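You operate a simulated robot arm through the tools that you are given. There is no shell and no other tool. Be economical: measure what you need, move in short steps, check, and stop when the job is done.

Carry out the task below with a simulated two-armed robot. There is one attempt and no reset: what you move stays moved.

JOB
Pick up the tail clamp with one hand, pass it to the other hand and put it on the sample bench shelf.

It is judged by the outcome, as a careful person would: the job done as asked, and still so three seconds after it is handed in. It fails if anything else is knocked over, pushed out of place, dropped, spilled or broken.

ROBOT AND FRAMES
Two 7-joint arms with two-finger parallel grippers on one trunk, on a base that drives. Base frame: it is fixed to the floor where the robot stands at the start and does not move with it; the origin is under the middle of the robot, x ahead of it, y to its left, z up; the surface under the hand at the start is at about z = 86. Readings come in cm, rad, newtons and seconds.
The left shoulder is at the start at [5, 17.7, 117.9], the right one opposite. With the tool pointing down near the work surface each hand reaches from about 22 to 70 cm from the robot's upright axis, wherever it stands, measured 20 degrees to its own side. Places, roughly: sample bench shelf [70, 40, 20]; tail clamp (8x6x13 cm) [60, 0, 90]. Payload 3.43 kg a hand.
The TCP of each hand is the grasp point between the finger pads, 3.4 cm short of the fingertips. In the tool frame z runs along the fingers and y along their closing line. Largest opening 12.8 cm; finger width 2.4, thickness 1.2; the body of the gripper, 4.8 by 13 cm, starts 9.6 cm behind the TCP.
Orientation is told as [roll, pitch, yaw] about the base's x, y, z axes, in that order, counted from this pose: with the fingers straight down and closing along the base's y, the tool's x points along the base's -x, its y along +y and its z along -z.

CONTROLS
- The arms move only by the tool apply_moves. It takes "left_moves", "right_moves" or both (then of equal length, played together; a hand with none holds still); each is a list of rows, each a list of 6 numbers: the shift along the tool's x, y, z in cm, then the turn, a rotation vector about the tool's x, y, z in rad. In form: [[tx, ty, tz, ax, ay, az], ...]. A call has 1 to 20 rows; each row is the pose to reach, as a shift and turn from the pose commanded when the call began, along the tool's axes at that moment. "left_jaw" and "right_jaw" are, for a hand that has rows, the gripper command, from -1 (shut) to 1 (fully open), values between in proportion, set as the call begins (left out, the last holds). Rows are played at 5 a second. More than 5 cm and 0.15 rad between two rows, or a gripper value outside its range, and nothing of the call is played. A pose out of reach is approached as far as the arm can. The call stops where the force on the tool passes 40 N (or 10 N more than at its start, if that is more) or the arm is blocked; 0.2 s more then pass. The fingers move at their own pace (about 10.8 cm/s each) and stop on an object; they squeeze with about 21 N. The grip force told is the motor's: it shows also when the fingers shut on nothing. Time passes only in rows, and 0.2 s behind the last, so rows that repeat a pose let the fingers close. The reply holds the time, the measured pose of the TCP, the force on the tool along the base axes, the opening and the grip force, in the units named above and with some noise, with the torque about the TCP (base axes, N m) and any sound that the robot's microphone picked up.
- Cameras (640 x 400 px; columns grow to the right, rows downward): "scene" is now at [14.48, 4.26, 133.73]; the picture's right is [0.49, -0.87, 0.00], its down [-0.52, -0.29, -0.80] and it looks along [0.70, 0.39, -0.60] (base axes); focal length 239 px, centre (320, 200). "left" rides on the left gripper at [7.6, 1.1, -16] in its tool frame; the picture's right is [-0.15, 0.99, 0.00], its down [-0.88, -0.13, -0.46] and it looks along [-0.45, -0.07, 0.89] (tool axes); focal length 234 px, centre (320, 200). "right" rides on the right gripper at [7.6, -1.1, -16] in its tool frame; the picture's right is [0.15, 0.99, 0.00], its down [-0.88, 0.13, -0.46] and it looks along [-0.45, 0.07, 0.89] (tool axes); focal length 234 px, centre (320, 200). There is no depth. A picture from a camera that has moved, and an enlarged one, comes with that camera's place and axes in the base frame and with its lens.
- get_image(camera): a new picture of that camera. The clock stands still meanwhile.
- slide_trunk(by): slides the trunk up (or, below 0, down) by that many cm; the arms and the scene camera ride with it, the base frame stays. It gives what a move gives, with no picture.
- steer(legs): drives the robot by 1 to 6 legs, each [ahead, turn to the left] in cm and rad, along the robot's own axes; the way and the turn of a leg run together, so that a leg with both is an arc; at most 150 cm and 3.142 rad a leg. The arms and the cameras ride along, it lands a little off, and it stops where it bumps. It gives what a move gives.
- pan_tilt(pan, tilt): turns the head with the scene camera to pan (to the left, within 1.396 rad either way) and tilt (down, from -0.506 to 1.204), counted from straight ahead of the robot. It gives what a move gives.
- enlarge(camera, box): a new picture of the part [left, top, right, bottom] of that camera's present view, enlarged. The clock stands still meanwhile.
- job_done(): hands the job in; it is judged then, once.

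Work in short steps. Places have to be worked out from the pictures, the camera data and where the tool is seen: move nearer, look again, correct. Check each grasp and each placing, and mend what went wrong. You have 120 turns and 108 pictures in all, those below and enlarged ones among them. Open the grippers and draw the arms clear of the work before you hand the job in, unless the task says otherwise; then end with one line.

The tools are called after ">>>" as name(argument=value, ...) on one line, values as JSON. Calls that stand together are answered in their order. apply_moves: Moves the arms, as the interface text tells. Its arguments: {"type":"object","properties":{"left_moves":{"type":"array"},"left_jaw":{"type":"number"},"right_moves":{"type":"array"},"right_jaw":{"type":"number"}},"required":[]} The other tools are called the same way: slide_trunk (by) slides the trunk up or down; steer (legs) drives the base; pan_tilt (pan, tilt) turns the head that bears the scene camera; get_image (camera) takes a picture; enlarge (camera, box) takes an enlarged picture of a part of a camera's view; job_done () hands the job in.

At the start:

```text
t: 0.0
left_ee_pos: [34.61, 52.9, 119.26]
left_orientation: [0.001, 0.001, -0.001]
left_wrist_force: [-0.1, 0.2, -1.1]
left_wrist_torque: [-0.02, -0.01, -0.02]
left_opening: 12.77
left_gripper_force: 0.0
right_ee_pos: [36.85, 5.64, 115.69]
right_orientation: [0.001, 0.002, 0.0]
right_wrist_force: [-0.3, -0.6, 0.0]
right_wrist_torque: [0.01, 0.0, 0.03]
right_opening: 12.77
right_gripper_force: 0.1
trunk travel left (down, up): [-35.0, 5.1]
robot x, y, heading: [-0.12, -0.6, 0.002]
head pan, tilt: [0.511, 0.642]
```

scene: 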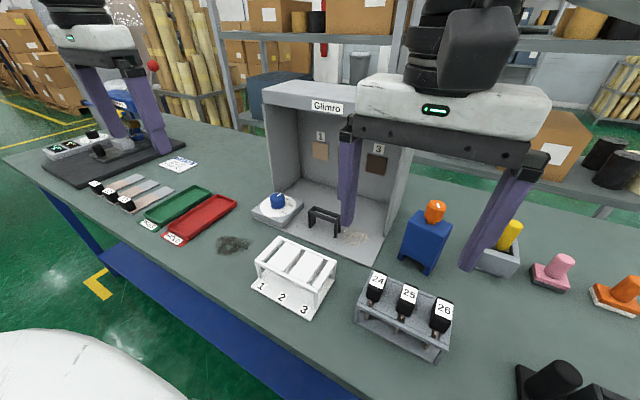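
right: 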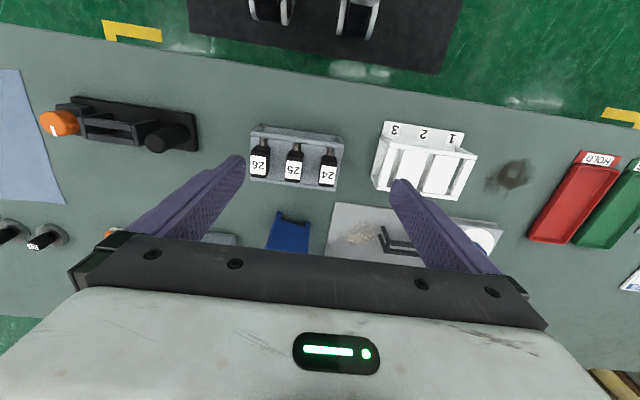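
left: 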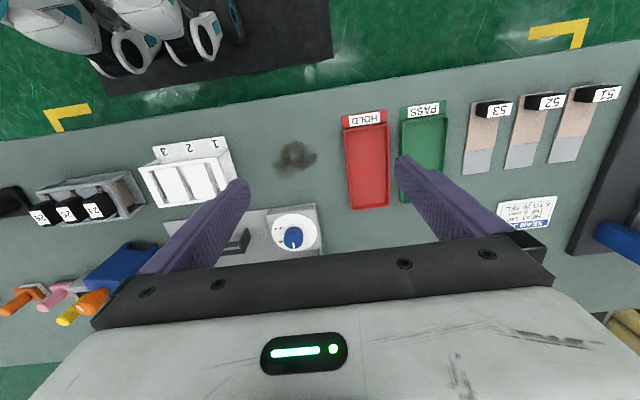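

The blue block with the orange knob falls at about [61, 2], which matches the tail clamp. I'll look at it closely and straight ahead, and also look down for the shelf.

>>> enlarge(camera="scene", box=[340, 160, 580, 310])

>>> enlarge(camera="scene", box=[0, 140, 400, 390])

```text
2.67 times, centred on (460, 235) of scene
camera zoom: at [14.48, 4.26, 133.73], right [0.49, -0.87, 0.0], down [-0.52, -0.29, -0.8], along [0.7, 0.39, -0.6], focal length 638 px, centre (-53, 107)
```

zoom: 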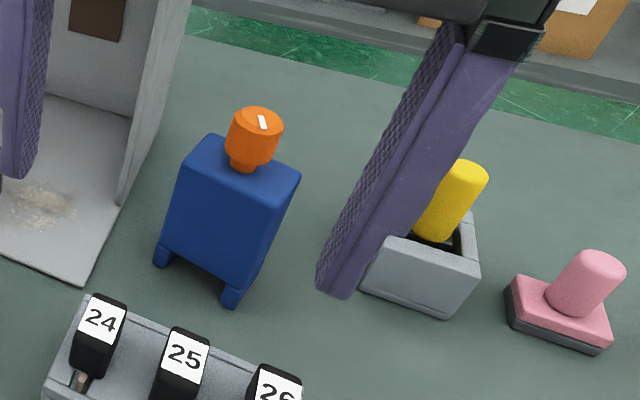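

```text
1.60 times, centred on (200, 265) of scene
camera zoom: at [14.48, 4.26, 133.73], right [0.49, -0.87, 0.0], down [-0.52, -0.29, -0.8], along [0.7, 0.39, -0.6], focal length 382 px, centre (512, 96)
```

zoom: 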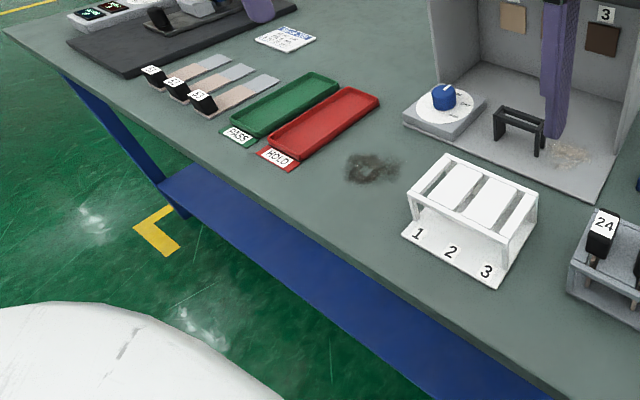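

The clamp body appears to span about x 58–64, y −1.3–6, top z≈98.4, with the knob to z≈103. I'll move the right hand part-way there at its present height and look again from closer.

>>> apply_moves(right_moves=[[-4, -1, 0, 0, 0, 0], [-8, -2, 0, 0, 0, 0], [-12, -3, 0, 0, 0, 0], [-14, -3.4, 0, 0, 0, 0], [-14, -3.4, 0, 0, 0, 0]], right_jaw=0.7)

>>> get_image(camera="right")

>>> get_image(camera="scene")

```text
t: 1.2
left_ee_pos: [34.6, 52.92, 119.11]
left_orientation: [0.0, 0.0, 0.001]
left_wrist_force: [0.6, -0.2, -0.7]
left_wrist_torque: [0.01, 0.01, -0.04]
left_opening: 12.8
left_gripper_force: 0.0
right_ee_pos: [50.7, 2.37, 115.74]
right_orientation: [0.0, 0.0, 0.0]
right_wrist_force: [-0.4, -0.6, -0.3]
right_wrist_torque: [-0.04, -0.02, 0.02]
right_opening: 10.85
right_gripper_force: 0.0
trunk travel left (down, up): [-35.0, 5.1]
robot x, y, heading: [-0.0, 0.13, 0.002]
head pan, tilt: [0.511, 0.642]
```

```text
102 pictures are left
camera right: at [43.17, 1.08, 131.68], right [-0.15, 0.99, 0.0], down [0.88, 0.13, 0.46], along [0.45, 0.07, -0.89], focal length 234 px, centre (320, 200)
```

right: 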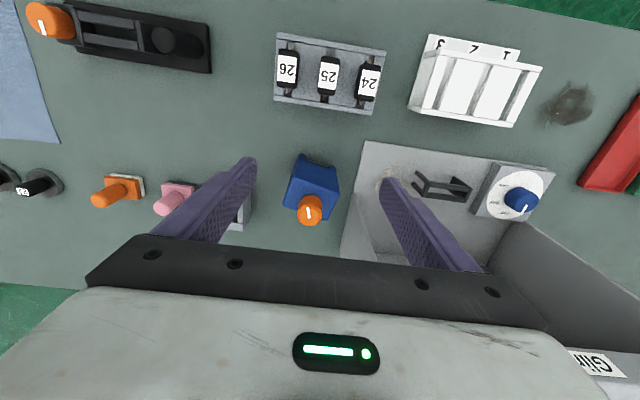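

```text
101 pictures are left
camera scene: at [14.48, 4.25, 133.73], right [0.49, -0.87, 0.0], down [-0.52, -0.29, -0.8], along [0.7, 0.39, -0.6], focal length 239 px, centre (320, 200)
```

scene: 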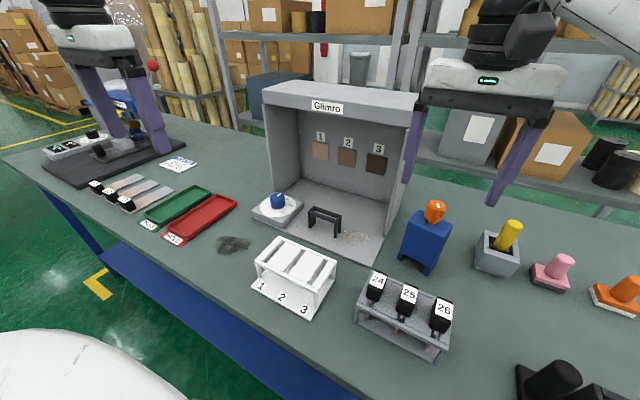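

Enlarging the right camera's view to fix the clamp's position and yaw.

>>> enlarge(camera="right", box=[220, 130, 420, 255])

>>> enlarge(camera="scene", box=[360, 180, 520, 280])

```text
3.20 times, centred on (320, 192) of right
camera zoom: at [43.17, 1.08, 131.68], right [-0.15, 0.99, 0.0], down [0.88, 0.13, 0.46], along [0.45, 0.07, -0.89], focal length 749 px, centre (320, 224)
```

zoom: 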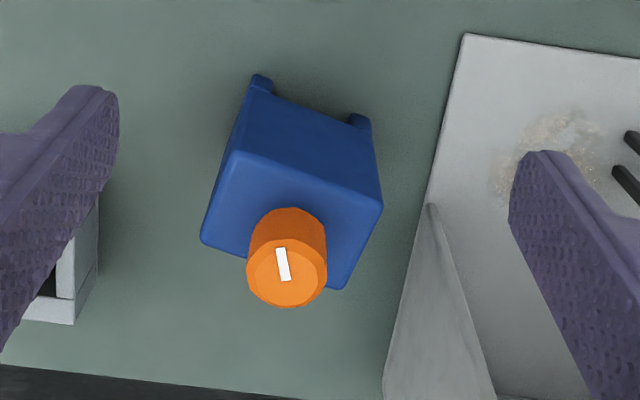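

```text
4.00 times, centred on (440, 230) of scene
camera zoom: at [14.48, 4.25, 133.73], right [0.49, -0.87, 0.0], down [-0.52, -0.29, -0.8], along [0.7, 0.39, -0.6], focal length 956 px, centre (-160, 80)
```

zoom: 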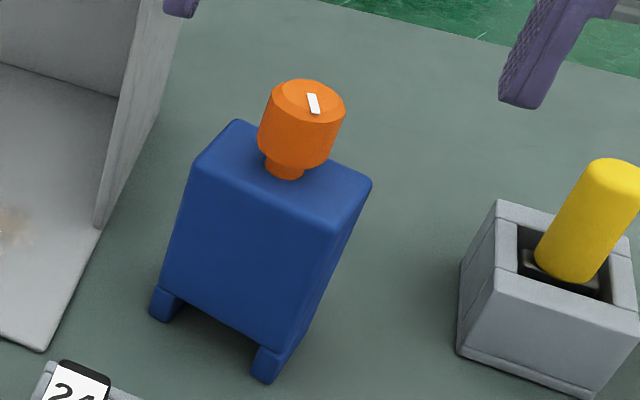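

The clamp is centred at about [60.2, 2.15], yaw ≈ −0.25 rad, with its 8 cm width along the closing line and its top near z 99. I'll place the right hand above it, turned to match, and check before going down.

>>> apply_moves(right_moves=[[-3, 0, 0, 0, 0, 0.08], [-6.5, -0.1, 0, 0, 0, 0.17], [-9.5, -0.2, 0, 0, 0, 0.25], [-9.5, -0.2, 3, 0, 0, 0.25], [-9.5, -0.2, 6, 0, 0, 0.25], [-9.5, -0.2, 6, 0, 0, 0.25]])

>>> get_image(camera="right")

>>> enlarge(camera="scene", box=[340, 80, 580, 230])

```text
t: 2.6
left_ee_pos: [34.54, 52.89, 119.01]
left_orientation: [0.0, 0.001, 0.001]
left_wrist_force: [-0.7, -1.0, 0.3]
left_wrist_torque: [-0.04, -0.02, 0.01]
left_opening: 12.82
left_gripper_force: 0.1
right_ee_pos: [59.13, -0.08, 109.13]
right_orientation: [0.0, 0.003, -0.265]
right_wrist_force: [0.5, 0.4, 0.0]
right_wrist_torque: [-0.03, -0.03, -0.05]
right_opening: 10.89
right_gripper_force: 0.1
right hand out of reach, approached as far as the arm can: row 2, 3, 4, 5, 6
trunk travel left (down, up): [-35.0, 5.1]
robot x, y, heading: [-0.31, -0.05, 0.002]
head pan, tilt: [0.511, 0.642]
```

```text
98 pictures are left
camera right: at [51.58, 0.65, 125.15], right [0.12, 0.99, 0.0], down [0.88, -0.1, 0.45], along [0.45, -0.05, -0.89], focal length 234 px, centre (320, 200)
```

right: 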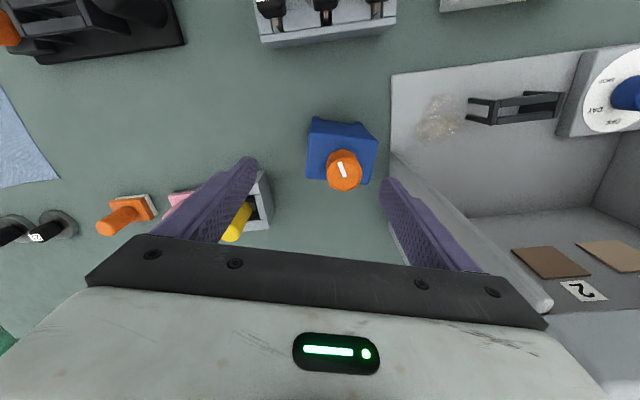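

```text
2.67 times, centred on (460, 155) of scene
camera zoom: at [14.43, 4.3, 133.73], right [0.49, -0.87, 0.0], down [-0.52, -0.29, -0.8], along [0.7, 0.39, -0.6], focal length 638 px, centre (-53, 320)
```

zoom: 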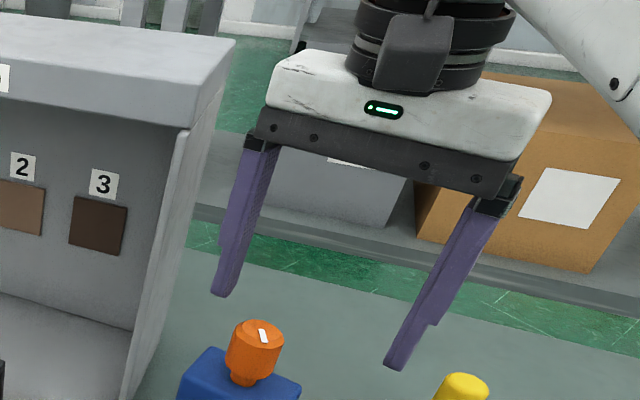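

The right arm falls about 2 cm short, so the base must move closer. I'll tilt the head down to see the gap between base and bench.

>>> pan_tilt(pan=0.3, tilt=1.2)

>>> get_image(camera="scene")

```text
t: 3.6
left_ee_pos: [34.46, 52.83, 119.13]
left_orientation: [0.0, 0.0, 0.0]
left_wrist_force: [0.4, 0.3, -0.5]
left_wrist_torque: [-0.01, -0.02, 0.0]
left_opening: 12.8
left_gripper_force: 0.1
right_ee_pos: [59.16, -0.11, 109.38]
right_orientation: [0.003, 0.0, -0.264]
right_wrist_force: [-0.7, -0.1, 0.8]
right_wrist_torque: [-0.04, -0.04, 0.02]
right_opening: 10.89
right_gripper_force: 0.0
trunk travel left (down, up): [-35.0, 5.1]
robot x, y, heading: [0.41, -0.13, 0.002]
head pan, tilt: [0.3, 1.201]
```

```text
96 pictures are left
camera scene: at [12.23, 1.65, 129.64], right [0.3, -0.96, 0.0], down [-0.89, -0.28, -0.36], along [0.35, 0.11, -0.93], focal length 239 px, centre (320, 200)
```

scene: 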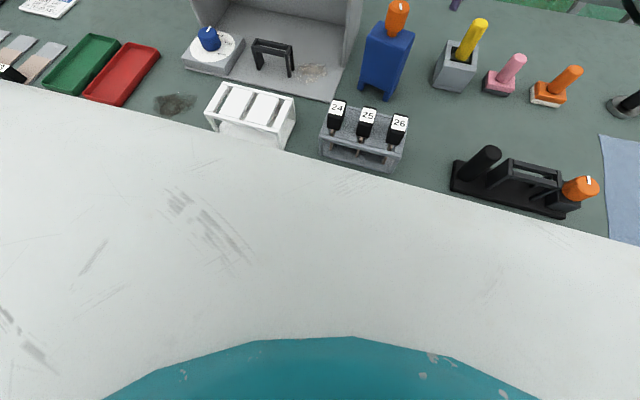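

I can't see the base gap, so instead of driving forward I'll draw the right hand back and turn the robot left in place. That brings the right shoulder about 4 cm closer to the clamp.

>>> apply_moves(right_moves=[[3, -2, -3, 0, 0, 0], [6, -4, -5, 0, 0, 0], [9, -6, -6, 0, 0, 0], [12, -8, -6, 0, 0, 0], [13, -9, -6, 0, 0, 0], [13, -9, -6, 0, 0, 0]])

>>> steer(legs=[[0, 0.25]])

>>> pan_tilt(pan=-0.2, tilt=0.7)

>>> get_image(camera="right")

>>> get_image(camera="scene")

```text
t: 5.0
left_ee_pos: [34.53, 52.87, 119.08]
left_orientation: [0.001, 0.001, 0.001]
left_wrist_force: [1.2, 0.2, 0.1]
left_wrist_torque: [-0.01, -0.01, 0.0]
left_opening: 12.8
left_gripper_force: 0.0
right_ee_pos: [43.93, -4.7, 115.49]
right_orientation: [0.0, 0.0, -0.252]
right_wrist_force: [0.0, 0.6, 0.1]
right_wrist_torque: [0.0, -0.02, -0.01]
right_opening: 10.87
right_gripper_force: 0.0
trunk travel left (down, up): [-35.0, 5.1]
robot x, y, heading: [0.03, -0.09, -0.002]
head pan, tilt: [0.3, 1.201]
```

```text
t: 6.2
left_ee_pos: [20.38, 59.79, 119.09]
left_orientation: [0.001, 0.0, 0.251]
left_wrist_force: [-0.5, 1.2, 0.4]
left_wrist_torque: [0.0, 0.02, 0.0]
left_opening: 12.79
left_gripper_force: 0.1
right_ee_pos: [43.66, 6.38, 115.37]
right_orientation: [0.0, 0.001, 0.001]
right_wrist_force: [-0.7, 0.0, 0.3]
right_wrist_torque: [-0.03, 0.01, 0.0]
right_opening: 10.86
right_gripper_force: 0.0
trunk travel left (down, up): [-35.0, 5.1]
robot x, y, heading: [-0.11, -0.07, 0.257]
head pan, tilt: [0.3, 1.201]
```

```text
t: 7.2
left_ee_pos: [20.33, 59.9, 119.1]
left_orientation: [-0.002, 0.002, 0.252]
left_wrist_force: [0.1, -0.3, -0.3]
left_wrist_torque: [0.0, 0.03, -0.01]
left_opening: 12.79
left_gripper_force: 0.1
right_ee_pos: [43.74, 6.43, 115.42]
right_orientation: [-0.001, 0.0, 0.0]
right_wrist_force: [-0.7, -0.1, -0.1]
right_wrist_torque: [-0.01, -0.02, -0.02]
right_opening: 10.87
right_gripper_force: 0.0
trunk travel left (down, up): [-35.0, 5.1]
robot x, y, heading: [-0.34, -0.12, 0.253]
head pan, tilt: [-0.201, 0.7]
```

```text
95 pictures are left
camera right: at [36.17, 5.16, 131.42], right [-0.15, 0.99, 0.0], down [0.88, 0.13, 0.46], along [0.45, 0.07, -0.89], focal length 234 px, centre (320, 200)
```

right: 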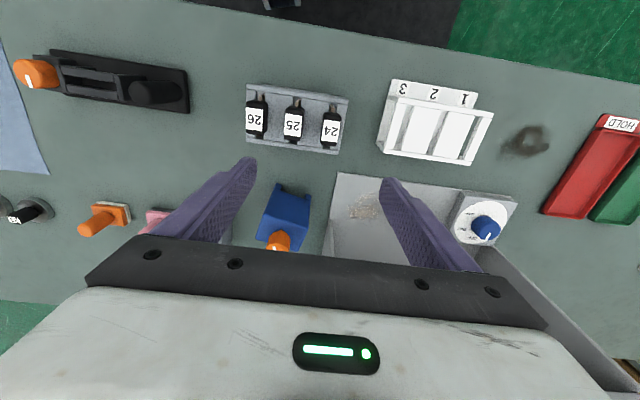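

```text
94 pictures are left
camera scene: at [15.16, 2.17, 133.22], right [0.05, -1.0, 0.0], down [-0.64, -0.03, -0.76], along [0.76, 0.04, -0.64], focal length 239 px, centre (320, 200)
```

scene: 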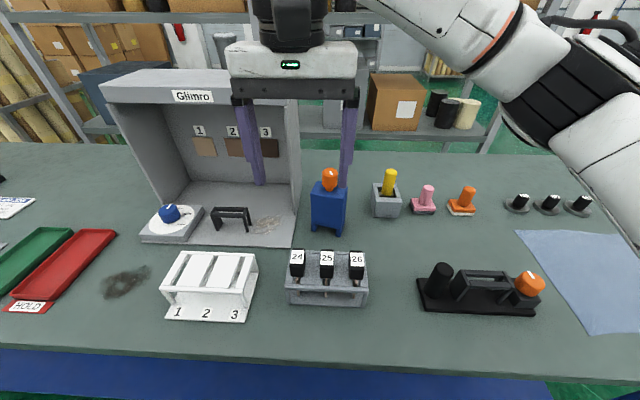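

The turn went as planned. Now I move the right hand above the clamp with the matching yaw, keeping to the right of the enclosure.

>>> apply_moves(right_moves=[[-2, -3, 0, 0, 0, 0.1], [-6, -4.2, 0, 0, 0, 0.2], [-10.5, -4.2, 0, 0, 0, 0.25], [-14, -4.2, 1, 0, 0, 0.25], [-16.5, -4.2, 3.5, 0, 0, 0.25], [-16.5, -4.2, 6, 0, 0, 0.25], [-16.5, -4.2, 6, 0, 0, 0.25]])

>>> get_image(camera="right")

>>> get_image(camera="scene")

```text
t: 8.8
left_ee_pos: [20.33, 59.85, 119.05]
left_orientation: [0.001, 0.0, 0.251]
left_wrist_force: [-0.6, 0.8, -0.4]
left_wrist_torque: [0.03, 0.02, 0.02]
left_opening: 12.81
left_gripper_force: 0.1
right_ee_pos: [60.31, 2.06, 109.66]
right_orientation: [0.001, 0.0, -0.249]
right_wrist_force: [0.1, -0.3, 0.6]
right_wrist_torque: [0.02, 0.03, -0.02]
right_opening: 10.85
right_gripper_force: 0.2
trunk travel left (down, up): [-35.0, 5.1]
robot x, y, heading: [0.04, 0.21, 0.25]
head pan, tilt: [-0.201, 0.7]
```

```text
93 pictures are left
camera right: at [52.74, 2.69, 125.6], right [0.1, 0.99, 0.0], down [0.89, -0.09, 0.46], along [0.45, -0.05, -0.89], focal length 234 px, centre (320, 200)
```

right: 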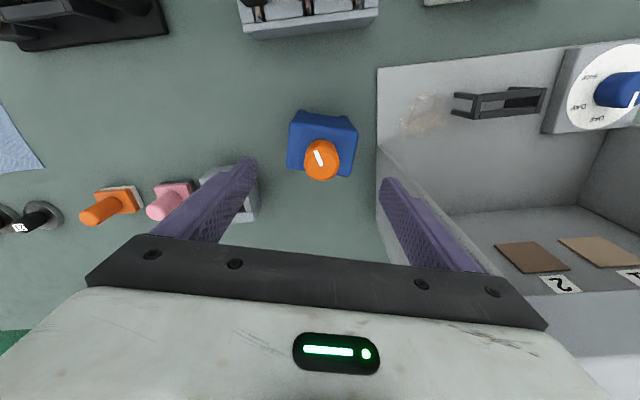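

```text
92 pictures are left
camera scene: at [15.14, 2.17, 133.23], right [0.05, -1.0, 0.0], down [-0.64, -0.03, -0.77], along [0.76, 0.04, -0.64], focal length 239 px, centre (320, 200)
```

scene: 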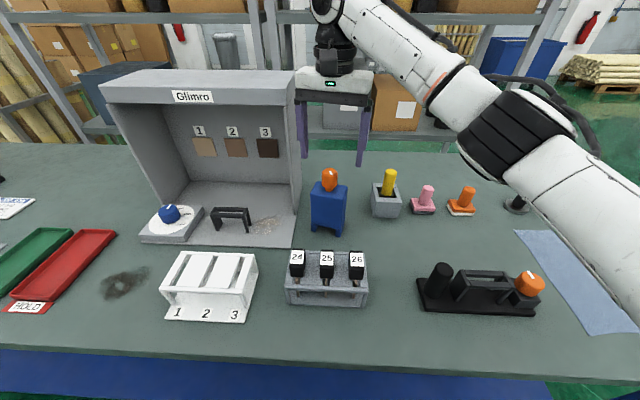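

Reach is fine now. I'll zoom in to refine the alignment before descending.

>>> enlarge(camera="right", box=[224, 80, 416, 200])

>>> enlarge(camera="scene", box=[240, 50, 440, 250])

```text
3.33 times, centred on (320, 140) of right
camera zoom: at [52.74, 2.69, 125.6], right [0.1, 0.99, 0.0], down [0.89, -0.09, 0.46], along [0.45, -0.05, -0.89], focal length 781 px, centre (320, 400)
```

zoom: 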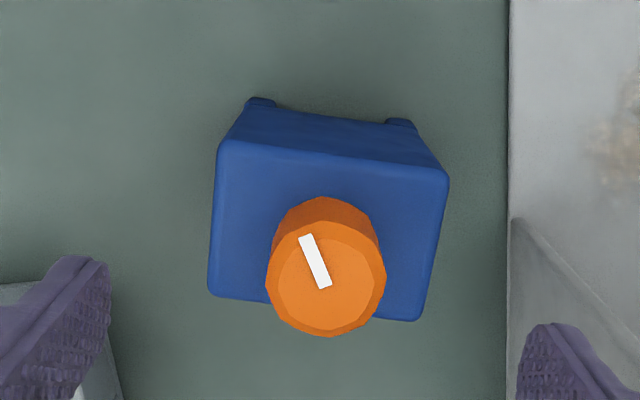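

```text
2.00 times, centred on (340, 150) of scene
camera zoom: at [15.14, 2.17, 133.23], right [0.05, -1.0, 0.0], down [-0.64, -0.03, -0.77], along [0.76, 0.04, -0.64], focal length 478 px, centre (280, 300)
```

zoom: 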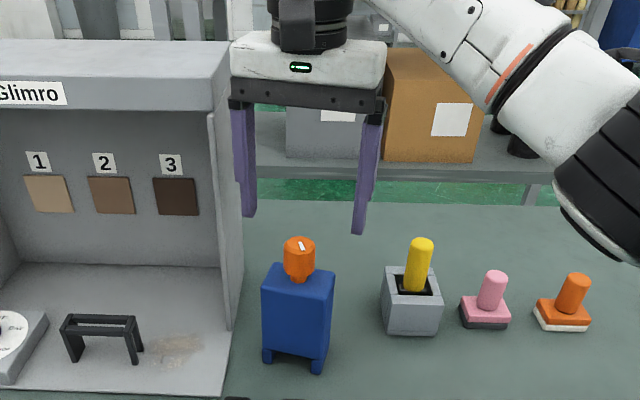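

Recomputed centre is [59.9, 2.0], yaw −0.25, so the hand is well aligned. I descend to TCP z≈97.

>>> apply_moves(right_moves=[[0.2, 0, 3, 0, 0, 0], [0.2, 0, 6, 0, 0, 0], [0.2, 0, 9, 0, 0, 0], [0.2, 0, 11, 0, 0, 0], [0.2, 0, 12.7, 0, 0, 0], [0.2, 0, 12.7, 0, 0, 0]])

>>> get_image(camera="scene")

>>> get_image(camera="right")

```text
t: 10.2
left_ee_pos: [20.36, 59.8, 119.13]
left_orientation: [-0.001, 0.0, 0.253]
left_wrist_force: [0.1, -0.1, 0.6]
left_wrist_torque: [-0.02, 0.01, -0.01]
left_opening: 12.82
left_gripper_force: 0.1
right_ee_pos: [60.03, 2.27, 96.73]
right_orientation: [0.0, 0.001, -0.251]
right_wrist_force: [-0.3, -0.1, -0.5]
right_wrist_torque: [0.02, -0.02, 0.03]
right_opening: 10.89
right_gripper_force: 0.0
trunk travel left (down, up): [-35.0, 5.1]
robot x, y, heading: [0.08, 0.16, 0.253]
head pan, tilt: [-0.201, 0.7]
```

```text
89 pictures are left
camera scene: at [15.15, 2.16, 133.23], right [0.05, -1.0, 0.0], down [-0.64, -0.03, -0.77], along [0.76, 0.04, -0.64], focal length 239 px, centre (320, 200)
```

scene: 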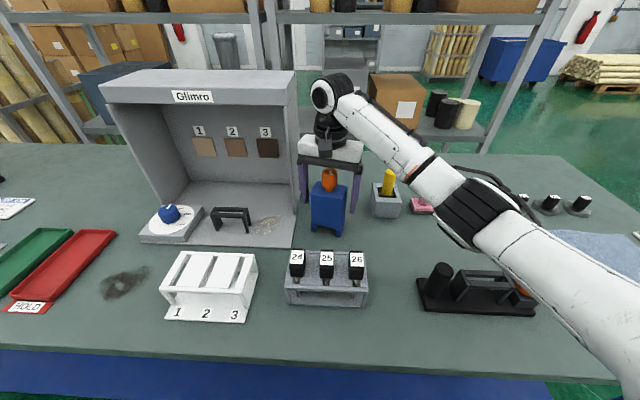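

```text
88 pictures are left
camera right: at [52.41, 2.92, 112.72], right [0.1, 0.99, 0.0], down [0.89, -0.09, 0.46], along [0.45, -0.05, -0.89], focal length 234 px, centre (320, 200)
```

right: 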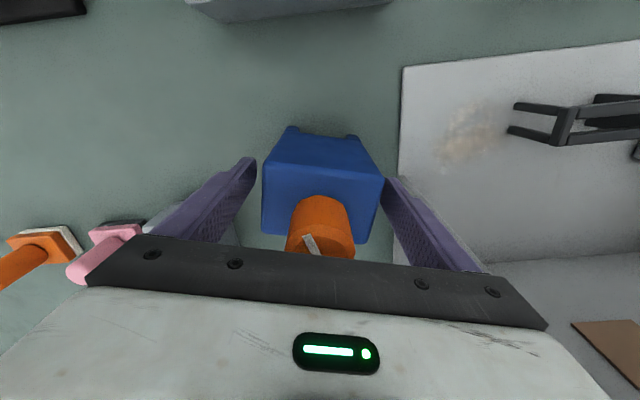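

The fingers straddle the body; closing.

>>> apply_moves(right_moves=[[0, 0, 0, 0, 0, 0], [0, 0, 0, 0, 0, 0], [0, 0, 0, 0, 0, 0], [0, 0, 0, 0, 0, 0]], right_jaw=-1)

>>> get_image(camera="right")

```text
t: 11.2
left_ee_pos: [20.34, 59.81, 119.14]
left_orientation: [0.0, 0.0, 0.25]
left_wrist_force: [-0.7, 0.0, 0.1]
left_wrist_torque: [0.02, -0.02, 0.01]
left_opening: 12.79
left_gripper_force: 0.1
right_ee_pos: [60.03, 2.21, 96.73]
right_orientation: [0.0, 0.0, -0.249]
right_wrist_force: [-0.9, 0.3, -0.3]
right_wrist_torque: [-0.01, -0.08, 0.0]
right_opening: 7.99
right_gripper_force: 20.7
trunk travel left (down, up): [-35.0, 5.1]
robot x, y, heading: [0.45, 0.15, 0.252]
head pan, tilt: [-0.201, 0.7]
```

```text
87 pictures are left
camera right: at [52.42, 2.91, 112.72], right [0.1, 0.99, 0.0], down [0.89, -0.09, 0.46], along [0.45, -0.05, -0.89], focal length 234 px, centre (320, 200)
```

right: 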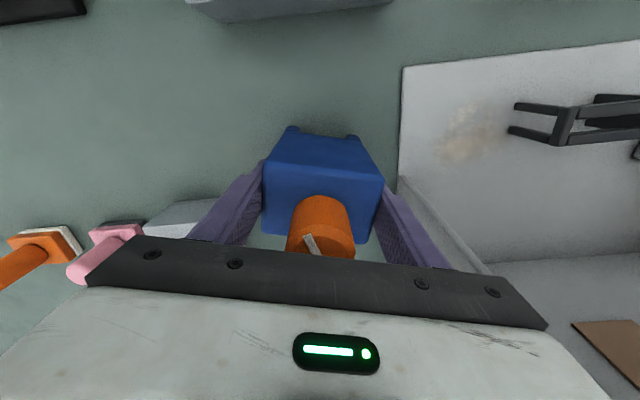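

Gripped at 8.0 cm with 20.7 N. I lift straight up and check the wrist load.

>>> apply_moves(right_moves=[[0, 0, -1, 0, 0, 0], [0, 0, -3, 0, 0, 0], [0, 0, -6, 0, 0, 0], [0, 0, -10, 0, 0, 0], [0, 0, -14, 0, 0, 0], [0, 0, -18, 0, 0, 0], [0, 0, -18, 0, 0, 0]])

>>> get_image(camera="scene")

```text
t: 12.8
left_ee_pos: [20.45, 59.85, 119.05]
left_orientation: [0.0, 0.001, 0.251]
left_wrist_force: [-0.9, 0.3, 0.0]
left_wrist_torque: [-0.01, 0.05, -0.03]
left_opening: 12.79
left_gripper_force: 0.0
right_ee_pos: [60.24, 2.2, 114.73]
right_orientation: [0.0, 0.0, -0.251]
right_wrist_force: [0.9, 0.4, -5.0]
right_wrist_torque: [0.02, 0.02, -0.02]
right_opening: 7.99
right_gripper_force: 21.3
trunk travel left (down, up): [-35.0, 5.1]
robot x, y, heading: [-0.02, -0.16, 0.25]
head pan, tilt: [-0.201, 0.7]
```

```text
86 pictures are left
camera scene: at [15.25, 2.14, 133.21], right [0.05, -1.0, 0.0], down [-0.64, -0.03, -0.76], along [0.76, 0.04, -0.64], focal length 239 px, centre (320, 200)
```

scene: 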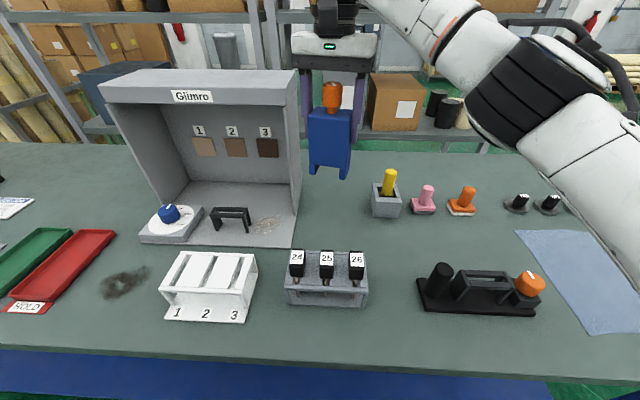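

Lifted cleanly (about 0.5 kg). I draw the right hand back towards the robot, then drive back from the bench so the hand-over happens over free floor.

>>> apply_moves(right_moves=[[4, 0, -1, 0, 0, 0], [8, 1, -2, 0, 0, 0], [12, 2.5, -3, 0, 0, 0], [16, 4.2, -3, 0, 0, 0], [16, 4.2, -3, 0, 0, 0]])

>>> pan_tilt(pan=0.0, tilt=0.7)

>>> steer(legs=[[0, -0.25], [-38, 0]])

>>> get_image(camera="scene")

```text
t: 14.0
left_ee_pos: [20.36, 59.63, 119.03]
left_orientation: [0.001, -0.001, 0.252]
left_wrist_force: [-1.0, 0.1, -0.1]
left_wrist_torque: [0.05, 0.02, -0.04]
left_opening: 12.79
left_gripper_force: 0.0
right_ee_pos: [45.9, 10.11, 117.71]
right_orientation: [0.0, 0.0, -0.25]
right_wrist_force: [0.4, -0.7, -5.9]
right_wrist_torque: [0.01, 0.04, -0.02]
right_opening: 8.01
right_gripper_force: 21.0
trunk travel left (down, up): [-35.0, 5.1]
robot x, y, heading: [-0.08, 0.08, 0.249]
head pan, tilt: [-0.201, 0.7]
```

```text
t: 14.7
left_ee_pos: [20.29, 59.83, 119.12]
left_orientation: [0.0, -0.002, 0.252]
left_wrist_force: [0.4, -0.4, 0.2]
left_wrist_torque: [0.05, 0.0, 0.03]
left_opening: 12.8
left_gripper_force: 0.1
right_ee_pos: [45.98, 10.3, 117.71]
right_orientation: [0.0, -0.002, -0.249]
right_wrist_force: [0.0, 0.2, -5.1]
right_wrist_torque: [0.0, 0.0, 0.01]
right_opening: 8.0
right_gripper_force: 20.9
trunk travel left (down, up): [-35.0, 5.1]
robot x, y, heading: [-0.14, 0.08, 0.253]
head pan, tilt: [0.0, 0.7]
```

```text
t: 18.0
left_ee_pos: [-4.33, 52.89, 119.02]
left_orientation: [-0.001, 0.0, 0.003]
left_wrist_force: [-0.5, -0.3, -0.8]
left_wrist_torque: [0.0, -0.03, -0.02]
left_opening: 12.81
left_gripper_force: 0.1
right_ee_pos: [8.37, -1.47, 117.7]
right_orientation: [-0.001, 0.001, -0.498]
right_wrist_force: [-0.6, 0.6, -4.2]
right_wrist_torque: [-0.02, 0.0, 0.0]
right_opening: 7.99
right_gripper_force: 21.2
trunk travel left (down, up): [-35.0, 5.1]
robot x, y, heading: [-38.66, 0.05, -0.001]
head pan, tilt: [0.0, 0.7]
```

```text
85 pictures are left
camera scene: at [-23.35, -0.06, 133.23], right [0.0, -1.0, 0.0], down [-0.64, 0.0, -0.77], along [0.77, 0.0, -0.64], focal length 239 px, centre (320, 200)
```

scene: 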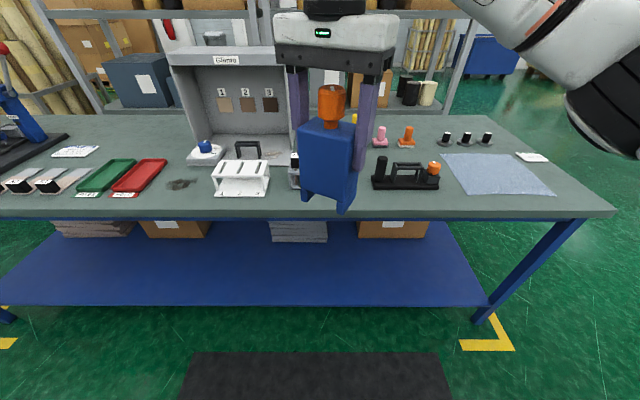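

The object is held, the shelf's front half (edge x≈33) is clear, with boxes only at the back. I turn the right hand to yaw −0.9 for the hand-over and bring the left hand, pitched 30° nose-down, to a waiting pose about 25 cm off the clamp.

>>> apply_moves(right_moves=[[-1, 0, 0, 0, 0, 0.1], [-2, 0, 0, 0, 0, 0.2], [-3.3, 0, 0, 0, 0, 0.3], [-3.3, 0, 0, 0, 0, 0.4], [-3.3, 0, 0, 0, 0, 0.4]])

>>> apply_moves(left_moves=[[-0.21, -3.89, -0.48, 0.047, -0.0973, 0.0814], [-0.42, -7.78, -0.96, 0.094, -0.1946, 0.1628], [-0.63, -11.67, -1.44, 0.141, -0.2919, 0.2442], [-0.84, -15.56, -1.92, 0.188, -0.3892, 0.3256], [-1.05, -19.45, -2.4, 0.235, -0.4865, 0.407], [-1.26, -23.34, -2.88, 0.282, -0.5838, 0.4884], [-1.47, -27.23, -3.36, 0.329, -0.6811, 0.5698], [-1.68, -31.12, -3.84, 0.376, -0.7784, 0.6512], [-1.89, -35.01, -4.32, 0.423, -0.8757, 0.7326], [-2.1, -38.9, -4.8, 0.47, -0.973, 0.814], [-2.1, -38.9, -4.8, 0.47, -0.973, 0.814]], left_jaw=1)

>>> get_image(camera="scene")

>>> get_image(camera="left")

```text
t: 19.2
left_ee_pos: [-4.27, 52.8, 118.96]
left_orientation: [0.002, 0.001, 0.004]
left_wrist_force: [0.1, -0.6, -0.4]
left_wrist_torque: [0.03, 0.02, 0.01]
left_opening: 12.8
left_gripper_force: 0.1
right_ee_pos: [11.29, -3.11, 117.81]
right_orientation: [-0.001, 0.001, -0.899]
right_wrist_force: [0.8, -0.3, -4.6]
right_wrist_torque: [0.03, -0.01, 0.02]
right_opening: 8.02
right_gripper_force: 21.0
trunk travel left (down, up): [-35.0, 5.1]
robot x, y, heading: [-39.03, 0.07, 0.003]
head pan, tilt: [0.0, 0.7]
```

```text
t: 21.6
left_ee_pos: [-2.07, 14.01, 123.76]
left_orientation: [0.001, -1.047, -0.897]
left_wrist_force: [0.7, 0.2, -0.1]
left_wrist_torque: [0.02, -0.02, 0.02]
left_opening: 12.78
left_gripper_force: 0.0
right_ee_pos: [11.29, -3.11, 117.74]
right_orientation: [-0.001, 0.0, -0.895]
right_wrist_force: [-1.1, -0.1, -5.0]
right_wrist_torque: [0.02, 0.01, -0.03]
right_opening: 7.99
right_gripper_force: 20.8
trunk travel left (down, up): [-35.0, 5.1]
robot x, y, heading: [-38.34, 0.18, -0.0]
head pan, tilt: [0.0, 0.7]
```

```text
84 pictures are left
camera scene: at [-23.31, -0.03, 133.22], right [0.0, -1.0, 0.0], down [-0.64, 0.0, -0.76], along [0.76, 0.0, -0.64], focal length 239 px, centre (320, 200)
```

scene: 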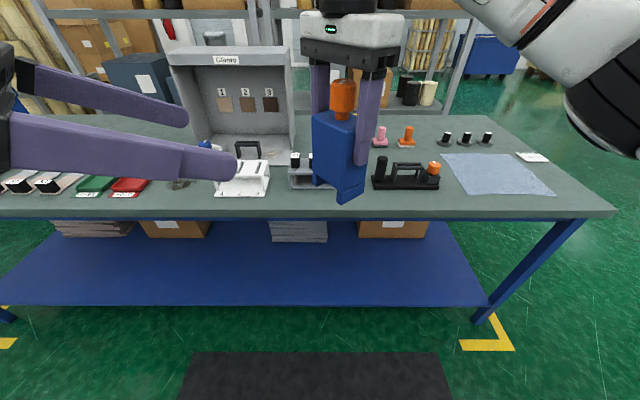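

```text
83 pictures are left
camera left: at [-12.02, 28.48, 125.09], right [0.82, 0.56, 0.13], down [-0.07, -0.12, 0.99], along [0.57, -0.82, -0.05], focal length 234 px, centre (320, 200)
```

left: 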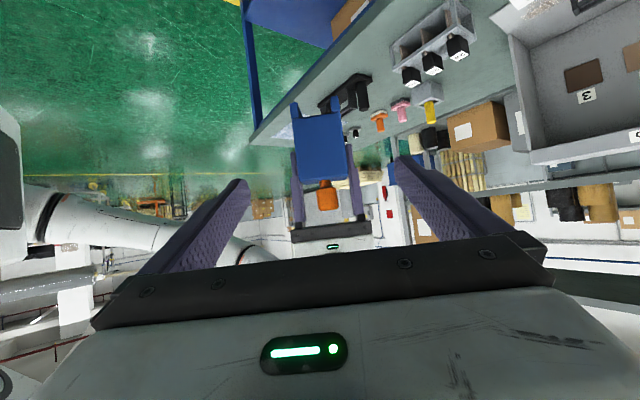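

Alignment looks right (clamp centred between the left fingers). I approach along the tool axis, in two stages.

>>> apply_moves(left_moves=[[0, 0, 4, 0, 0, 0], [0, 0, 8, 0, 0, 0], [0, -0.1, 12, 0, 0, 0], [0, -0.15, 16, 0, 0, 0], [0, -0.15, 16, 0, 0, 0]])

>>> get_image(camera="left")

>>> get_image(camera="scene")

```text
t: 22.8
left_ee_pos: [6.27, 4.19, 115.96]
left_orientation: [-0.005, -1.051, -0.897]
left_wrist_force: [0.3, -0.2, -0.7]
left_wrist_torque: [0.01, 0.03, 0.0]
left_opening: 12.82
left_gripper_force: 0.0
left hand out of reach, approached as far as the arm can: row 4, 5
right_ee_pos: [11.28, -3.08, 117.73]
right_orientation: [0.0, 0.0, -0.897]
right_wrist_force: [0.8, -0.3, -4.6]
right_wrist_torque: [0.01, 0.01, 0.03]
right_opening: 8.0
right_gripper_force: 21.1
trunk travel left (down, up): [-35.0, 5.1]
robot x, y, heading: [-38.91, -0.17, 0.003]
head pan, tilt: [0.0, 0.7]
```

```text
82 pictures are left
camera left: at [-3.65, 18.57, 117.29], right [0.82, 0.56, 0.12], down [-0.07, -0.11, 0.99], along [0.57, -0.82, -0.05], focal length 234 px, centre (320, 200)
```

left: 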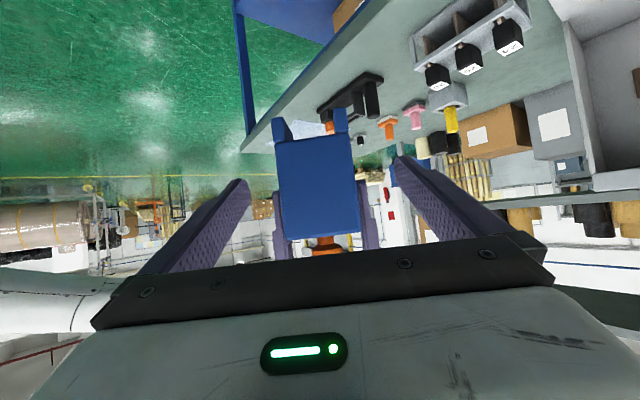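

```text
81 pictures are left
camera scene: at [-23.26, -0.07, 133.21], right [0.0, -1.0, 0.0], down [-0.64, 0.0, -0.76], along [0.76, 0.0, -0.64], focal length 239 px, centre (320, 200)
```

scene: 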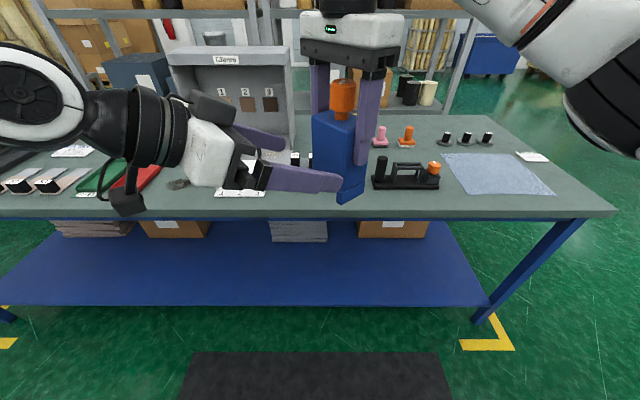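

The left arm reaches its limit there, so I back it up 3 cm and instead bring the clamp to it with the right hand along the same line.

>>> apply_moves(left_moves=[[0, 0, -1.5, 0, 0, 0], [0, 0, -3, 0, 0, 0], [0, 0, -3, 0, 0, 0]])

>>> apply_moves(right_moves=[[2, 0, -1.2, 0, 0, 0], [4, 0, -2.4, 0, 0, 0], [5, 0, -3, 0, 0, 0], [5, 0, -3, 0, 0, 0]])

>>> get_image(camera="left")

>>> get_image(camera="scene")

```text
t: 23.6
left_ee_pos: [4.69, 6.04, 117.56]
left_orientation: [0.0, -1.046, -0.898]
left_wrist_force: [-0.2, -0.3, -0.1]
left_wrist_torque: [-0.01, 0.03, 0.02]
left_opening: 12.81
left_gripper_force: 0.2
right_ee_pos: [11.3, -3.13, 117.79]
right_orientation: [0.001, 0.0, -0.897]
right_wrist_force: [0.5, -0.1, -5.0]
right_wrist_torque: [0.01, 0.02, -0.01]
right_opening: 7.97
right_gripper_force: 21.0
trunk travel left (down, up): [-35.0, 5.1]
robot x, y, heading: [-38.81, -0.25, 0.008]
head pan, tilt: [0.0, 0.7]
```

```text
t: 24.6
left_ee_pos: [4.58, 5.99, 117.54]
left_orientation: [-0.001, -1.047, -0.897]
left_wrist_force: [0.5, -0.2, 0.0]
left_wrist_torque: [0.01, 0.02, -0.01]
left_opening: 12.79
left_gripper_force: 0.1
right_ee_pos: [8.04, 0.83, 120.89]
right_orientation: [-0.001, 0.0, -0.897]
right_wrist_force: [0.2, -0.1, -5.0]
right_wrist_torque: [0.01, -0.02, 0.0]
right_opening: 7.97
right_gripper_force: 21.4
trunk travel left (down, up): [-35.0, 5.1]
robot x, y, heading: [-38.77, 0.21, 0.007]
head pan, tilt: [0.0, 0.7]
```

```text
80 pictures are left
camera left: at [-5.37, 20.46, 118.87], right [0.82, 0.56, 0.13], down [-0.07, -0.12, 0.99], along [0.57, -0.82, -0.05], focal length 234 px, centre (320, 200)
```

left: 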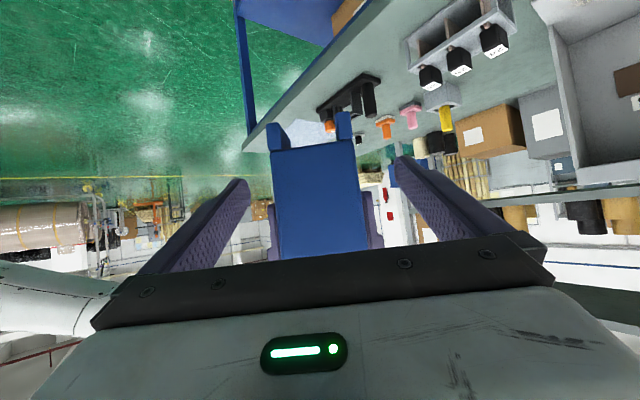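

```text
79 pictures are left
camera scene: at [-23.29, -0.07, 133.22], right [0.0, -1.0, 0.0], down [-0.64, 0.0, -0.76], along [0.76, 0.0, -0.64], focal length 239 px, centre (320, 200)
```

scene: 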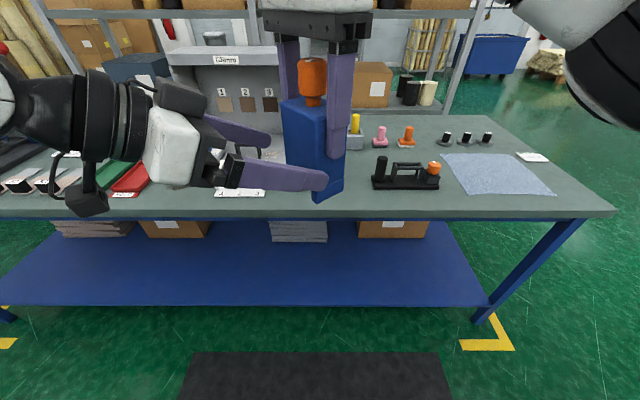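

Clearances look good; right fingertips stay above the left fingers. I bring the clamp the rest of the way into the left gripper.

>>> apply_moves(right_moves=[[2, 0.4, -1.2, 0, 0, 0], [4, 0.5, -2.4, 0, 0, 0], [5.8, 0.5, -3.35, 0, 0, 0], [5.8, 0.5, -3.35, 0, 0, 0]])

>>> get_image(camera="left")

>>> enlarge(camera="scene", box=[80, 0, 400, 200])

```text
t: 25.6
left_ee_pos: [4.89, 6.0, 117.58]
left_orientation: [-0.001, -1.046, -0.897]
left_wrist_force: [0.2, 0.4, -0.4]
left_wrist_torque: [-0.01, 0.01, 0.03]
left_opening: 12.79
left_gripper_force: 0.0
right_ee_pos: [4.98, 5.78, 124.1]
right_orientation: [0.0, 0.001, -0.897]
right_wrist_force: [0.5, 0.1, -4.3]
right_wrist_torque: [0.03, 0.01, 0.0]
right_opening: 8.0
right_gripper_force: 21.9
trunk travel left (down, up): [-35.0, 5.1]
robot x, y, heading: [-38.68, -0.04, 0.005]
head pan, tilt: [0.0, 0.7]
```

```text
78 pictures are left
camera left: at [-5.36, 20.44, 118.87], right [0.82, 0.56, 0.13], down [-0.07, -0.12, 0.99], along [0.57, -0.82, -0.06], focal length 234 px, centre (320, 200)
```

left: 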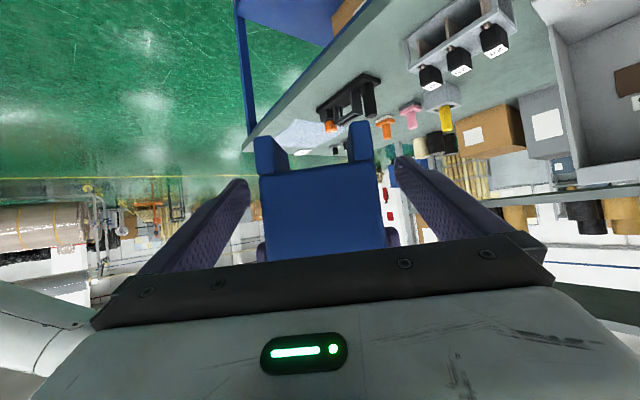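

```text
2.00 times, centred on (240, 100) of scene
camera zoom: at [-23.27, -0.09, 133.22], right [0.0, -1.0, 0.0], down [-0.64, 0.0, -0.76], along [0.76, 0.0, -0.64], focal length 478 px, centre (480, 400)
```

zoom: 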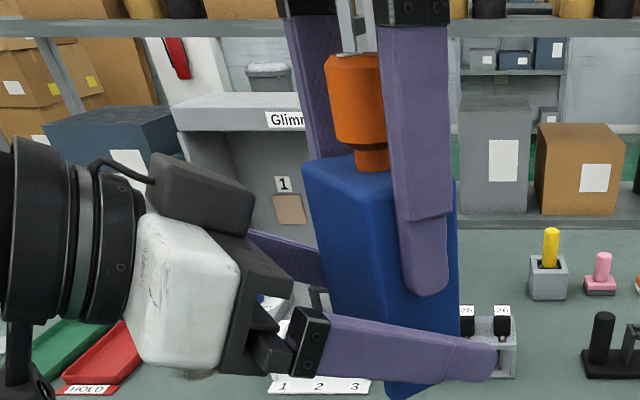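

Left fingers straddle the lower body with a clear gap below the right fingertips. Closing the left gripper.

>>> apply_moves(left_moves=[[0, 0, 0, 0, 0, 0], [0, 0, 0, 0, 0, 0], [0, 0, 0, 0, 0, 0], [0, 0, 0, 0, 0, 0]], left_jaw=-1)

>>> get_image(camera="left")

>>> enlarge(camera="scene", box=[80, 0, 400, 200])

```text
t: 26.6
left_ee_pos: [4.69, 5.98, 117.48]
left_orientation: [-0.003, -1.047, -0.896]
left_wrist_force: [2.1, -1.6, 1.2]
left_wrist_torque: [0.27, -0.08, 0.35]
left_opening: 8.0
left_gripper_force: 20.7
right_ee_pos: [4.87, 5.86, 124.11]
right_orientation: [0.0, -0.001, -0.897]
right_wrist_force: [-1.9, 0.9, -4.1]
right_wrist_torque: [-0.2, 0.24, -0.31]
right_opening: 8.0
right_gripper_force: 21.3
trunk travel left (down, up): [-35.0, 5.1]
robot x, y, heading: [-38.76, -0.01, 0.002]
head pan, tilt: [0.0, 0.7]
```

```text
76 pictures are left
camera left: at [-5.38, 20.48, 118.87], right [0.82, 0.56, 0.13], down [-0.07, -0.12, 0.99], along [0.57, -0.82, -0.05], focal length 234 px, centre (320, 200)
```

left: 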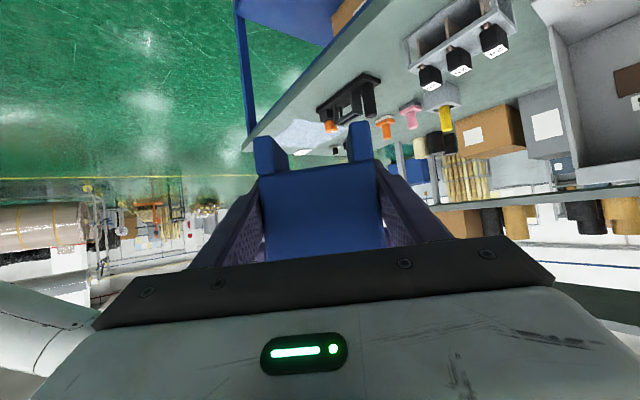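

```text
2.00 times, centred on (240, 100) of scene
camera zoom: at [-23.3, -0.05, 133.22], right [0.0, -1.0, 0.0], down [-0.64, 0.0, -0.76], along [0.76, 0.0, -0.64], focal length 478 px, centre (480, 400)
```

zoom: 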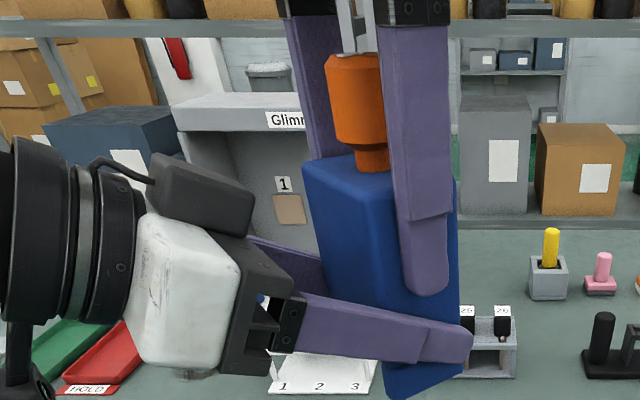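

The left grips at 8.0 cm with 20.7 N. I open the right hand.

>>> apply_moves(right_moves=[[0, 0, 0, 0, 0, 0], [0, 0, 0, 0, 0, 0], [0, 0, 0, 0, 0, 0]], right_jaw=0.8)

>>> apply_moves(right_moves=[[0, 0, -2, 0, 0, 0], [0, 0, -5, 0, 0, 0], [0, 0, -9, 0, 0, 0], [0, 0, -12, 0, 0, 0], [0, 0, -12, 0, 0, 0]])

>>> get_image(camera="scene")

>>> get_image(camera="left")

```text
t: 27.4
left_ee_pos: [4.61, 6.12, 117.43]
left_orientation: [-0.001, -1.048, -0.896]
left_wrist_force: [0.1, -0.1, -0.3]
left_wrist_torque: [0.03, 0.01, -0.01]
left_opening: 8.01
left_gripper_force: 20.6
right_ee_pos: [4.76, 5.72, 124.04]
right_orientation: [0.0, 0.001, -0.896]
right_wrist_force: [-0.3, 0.2, 1.1]
right_wrist_torque: [0.0, -0.01, 0.02]
right_opening: 11.52
right_gripper_force: 0.1
trunk travel left (down, up): [-35.0, 5.1]
robot x, y, heading: [-38.98, -0.17, 0.007]
head pan, tilt: [0.0, 0.7]
```

```text
t: 28.6
left_ee_pos: [4.62, 6.12, 117.52]
left_orientation: [-0.003, -1.047, -0.896]
left_wrist_force: [0.3, -0.2, -0.6]
left_wrist_torque: [0.0, 0.03, -0.02]
left_opening: 7.96
left_gripper_force: 20.9
right_ee_pos: [5.1, 4.43, 132.04]
right_orientation: [0.04, 0.012, -0.918]
right_wrist_force: [-1.4, -0.5, 0.3]
right_wrist_torque: [0.01, 0.0, 0.0]
right_opening: 11.54
right_gripper_force: 0.0
right hand out of reach, approached as far as the arm can: row 3, 4, 5
trunk travel left (down, up): [-35.0, 5.1]
robot x, y, heading: [-39.0, 0.15, 0.007]
head pan, tilt: [0.0, 0.7]
```

```text
74 pictures are left
camera scene: at [-23.3, -0.07, 133.22], right [0.0, -1.0, 0.0], down [-0.64, 0.0, -0.76], along [0.76, 0.0, -0.64], focal length 239 px, centre (320, 200)
```

scene: 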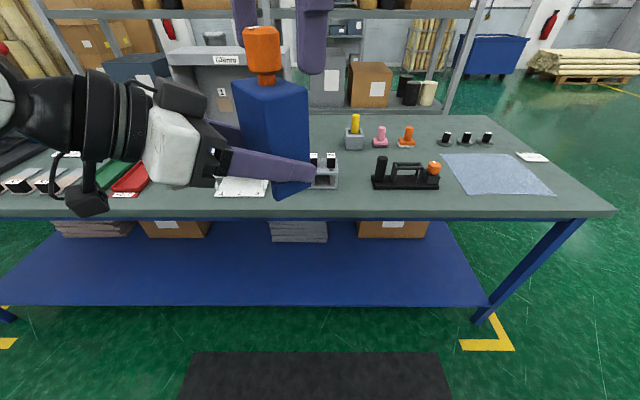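

```text
73 pictures are left
camera left: at [-5.39, 20.46, 118.87], right [0.82, 0.56, 0.13], down [-0.07, -0.12, 0.99], along [0.57, -0.82, -0.06], focal length 234 px, centre (320, 200)
```

left: 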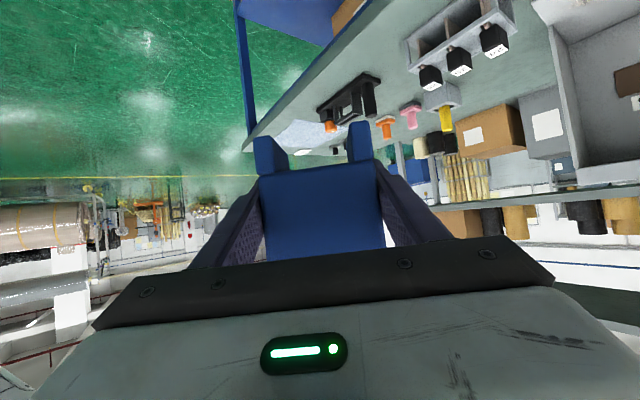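

The left hand alone holds the clamp, unmoved. The right fingertips are just above the knob, so I slide the right hand out along the open plane between its fingers, away from the left arm.

>>> apply_moves(right_moves=[[-4, 0, 1, 0, 0, 0], [-8, 0, 1.5, 0, 0, 0], [-12, 0, 2, 0, 0, 0], [-16, -1, 2, 0, 0, 0], [-19, -5, 2, 0, 0, 0], [-20, -9, 2, 0, 0, 0], [-20, -9, 2, 0, 0, 0]])

>>> get_image(camera="scene")

```text
t: 30.2
left_ee_pos: [4.64, 6.12, 117.59]
left_orientation: [-0.001, -1.048, -0.895]
left_wrist_force: [-0.4, 0.3, 0.3]
left_wrist_torque: [0.01, 0.05, -0.01]
left_opening: 7.99
left_gripper_force: 21.2
right_ee_pos: [10.14, -15.34, 128.09]
right_orientation: [-0.001, 0.0, -0.898]
right_wrist_force: [0.7, -0.7, -0.5]
right_wrist_torque: [-0.02, 0.01, -0.01]
right_opening: 11.53
right_gripper_force: 0.1
trunk travel left (down, up): [-35.0, 5.1]
robot x, y, heading: [-38.82, -0.16, 0.002]
head pan, tilt: [0.0, 0.7]
```

```text
72 pictures are left
camera scene: at [-23.28, 0.01, 133.22], right [0.0, -1.0, 0.0], down [-0.64, 0.0, -0.76], along [0.76, 0.0, -0.64], focal length 239 px, centre (320, 200)
```

scene: 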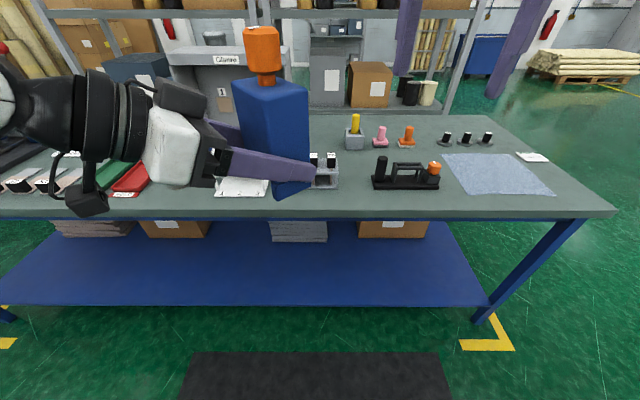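

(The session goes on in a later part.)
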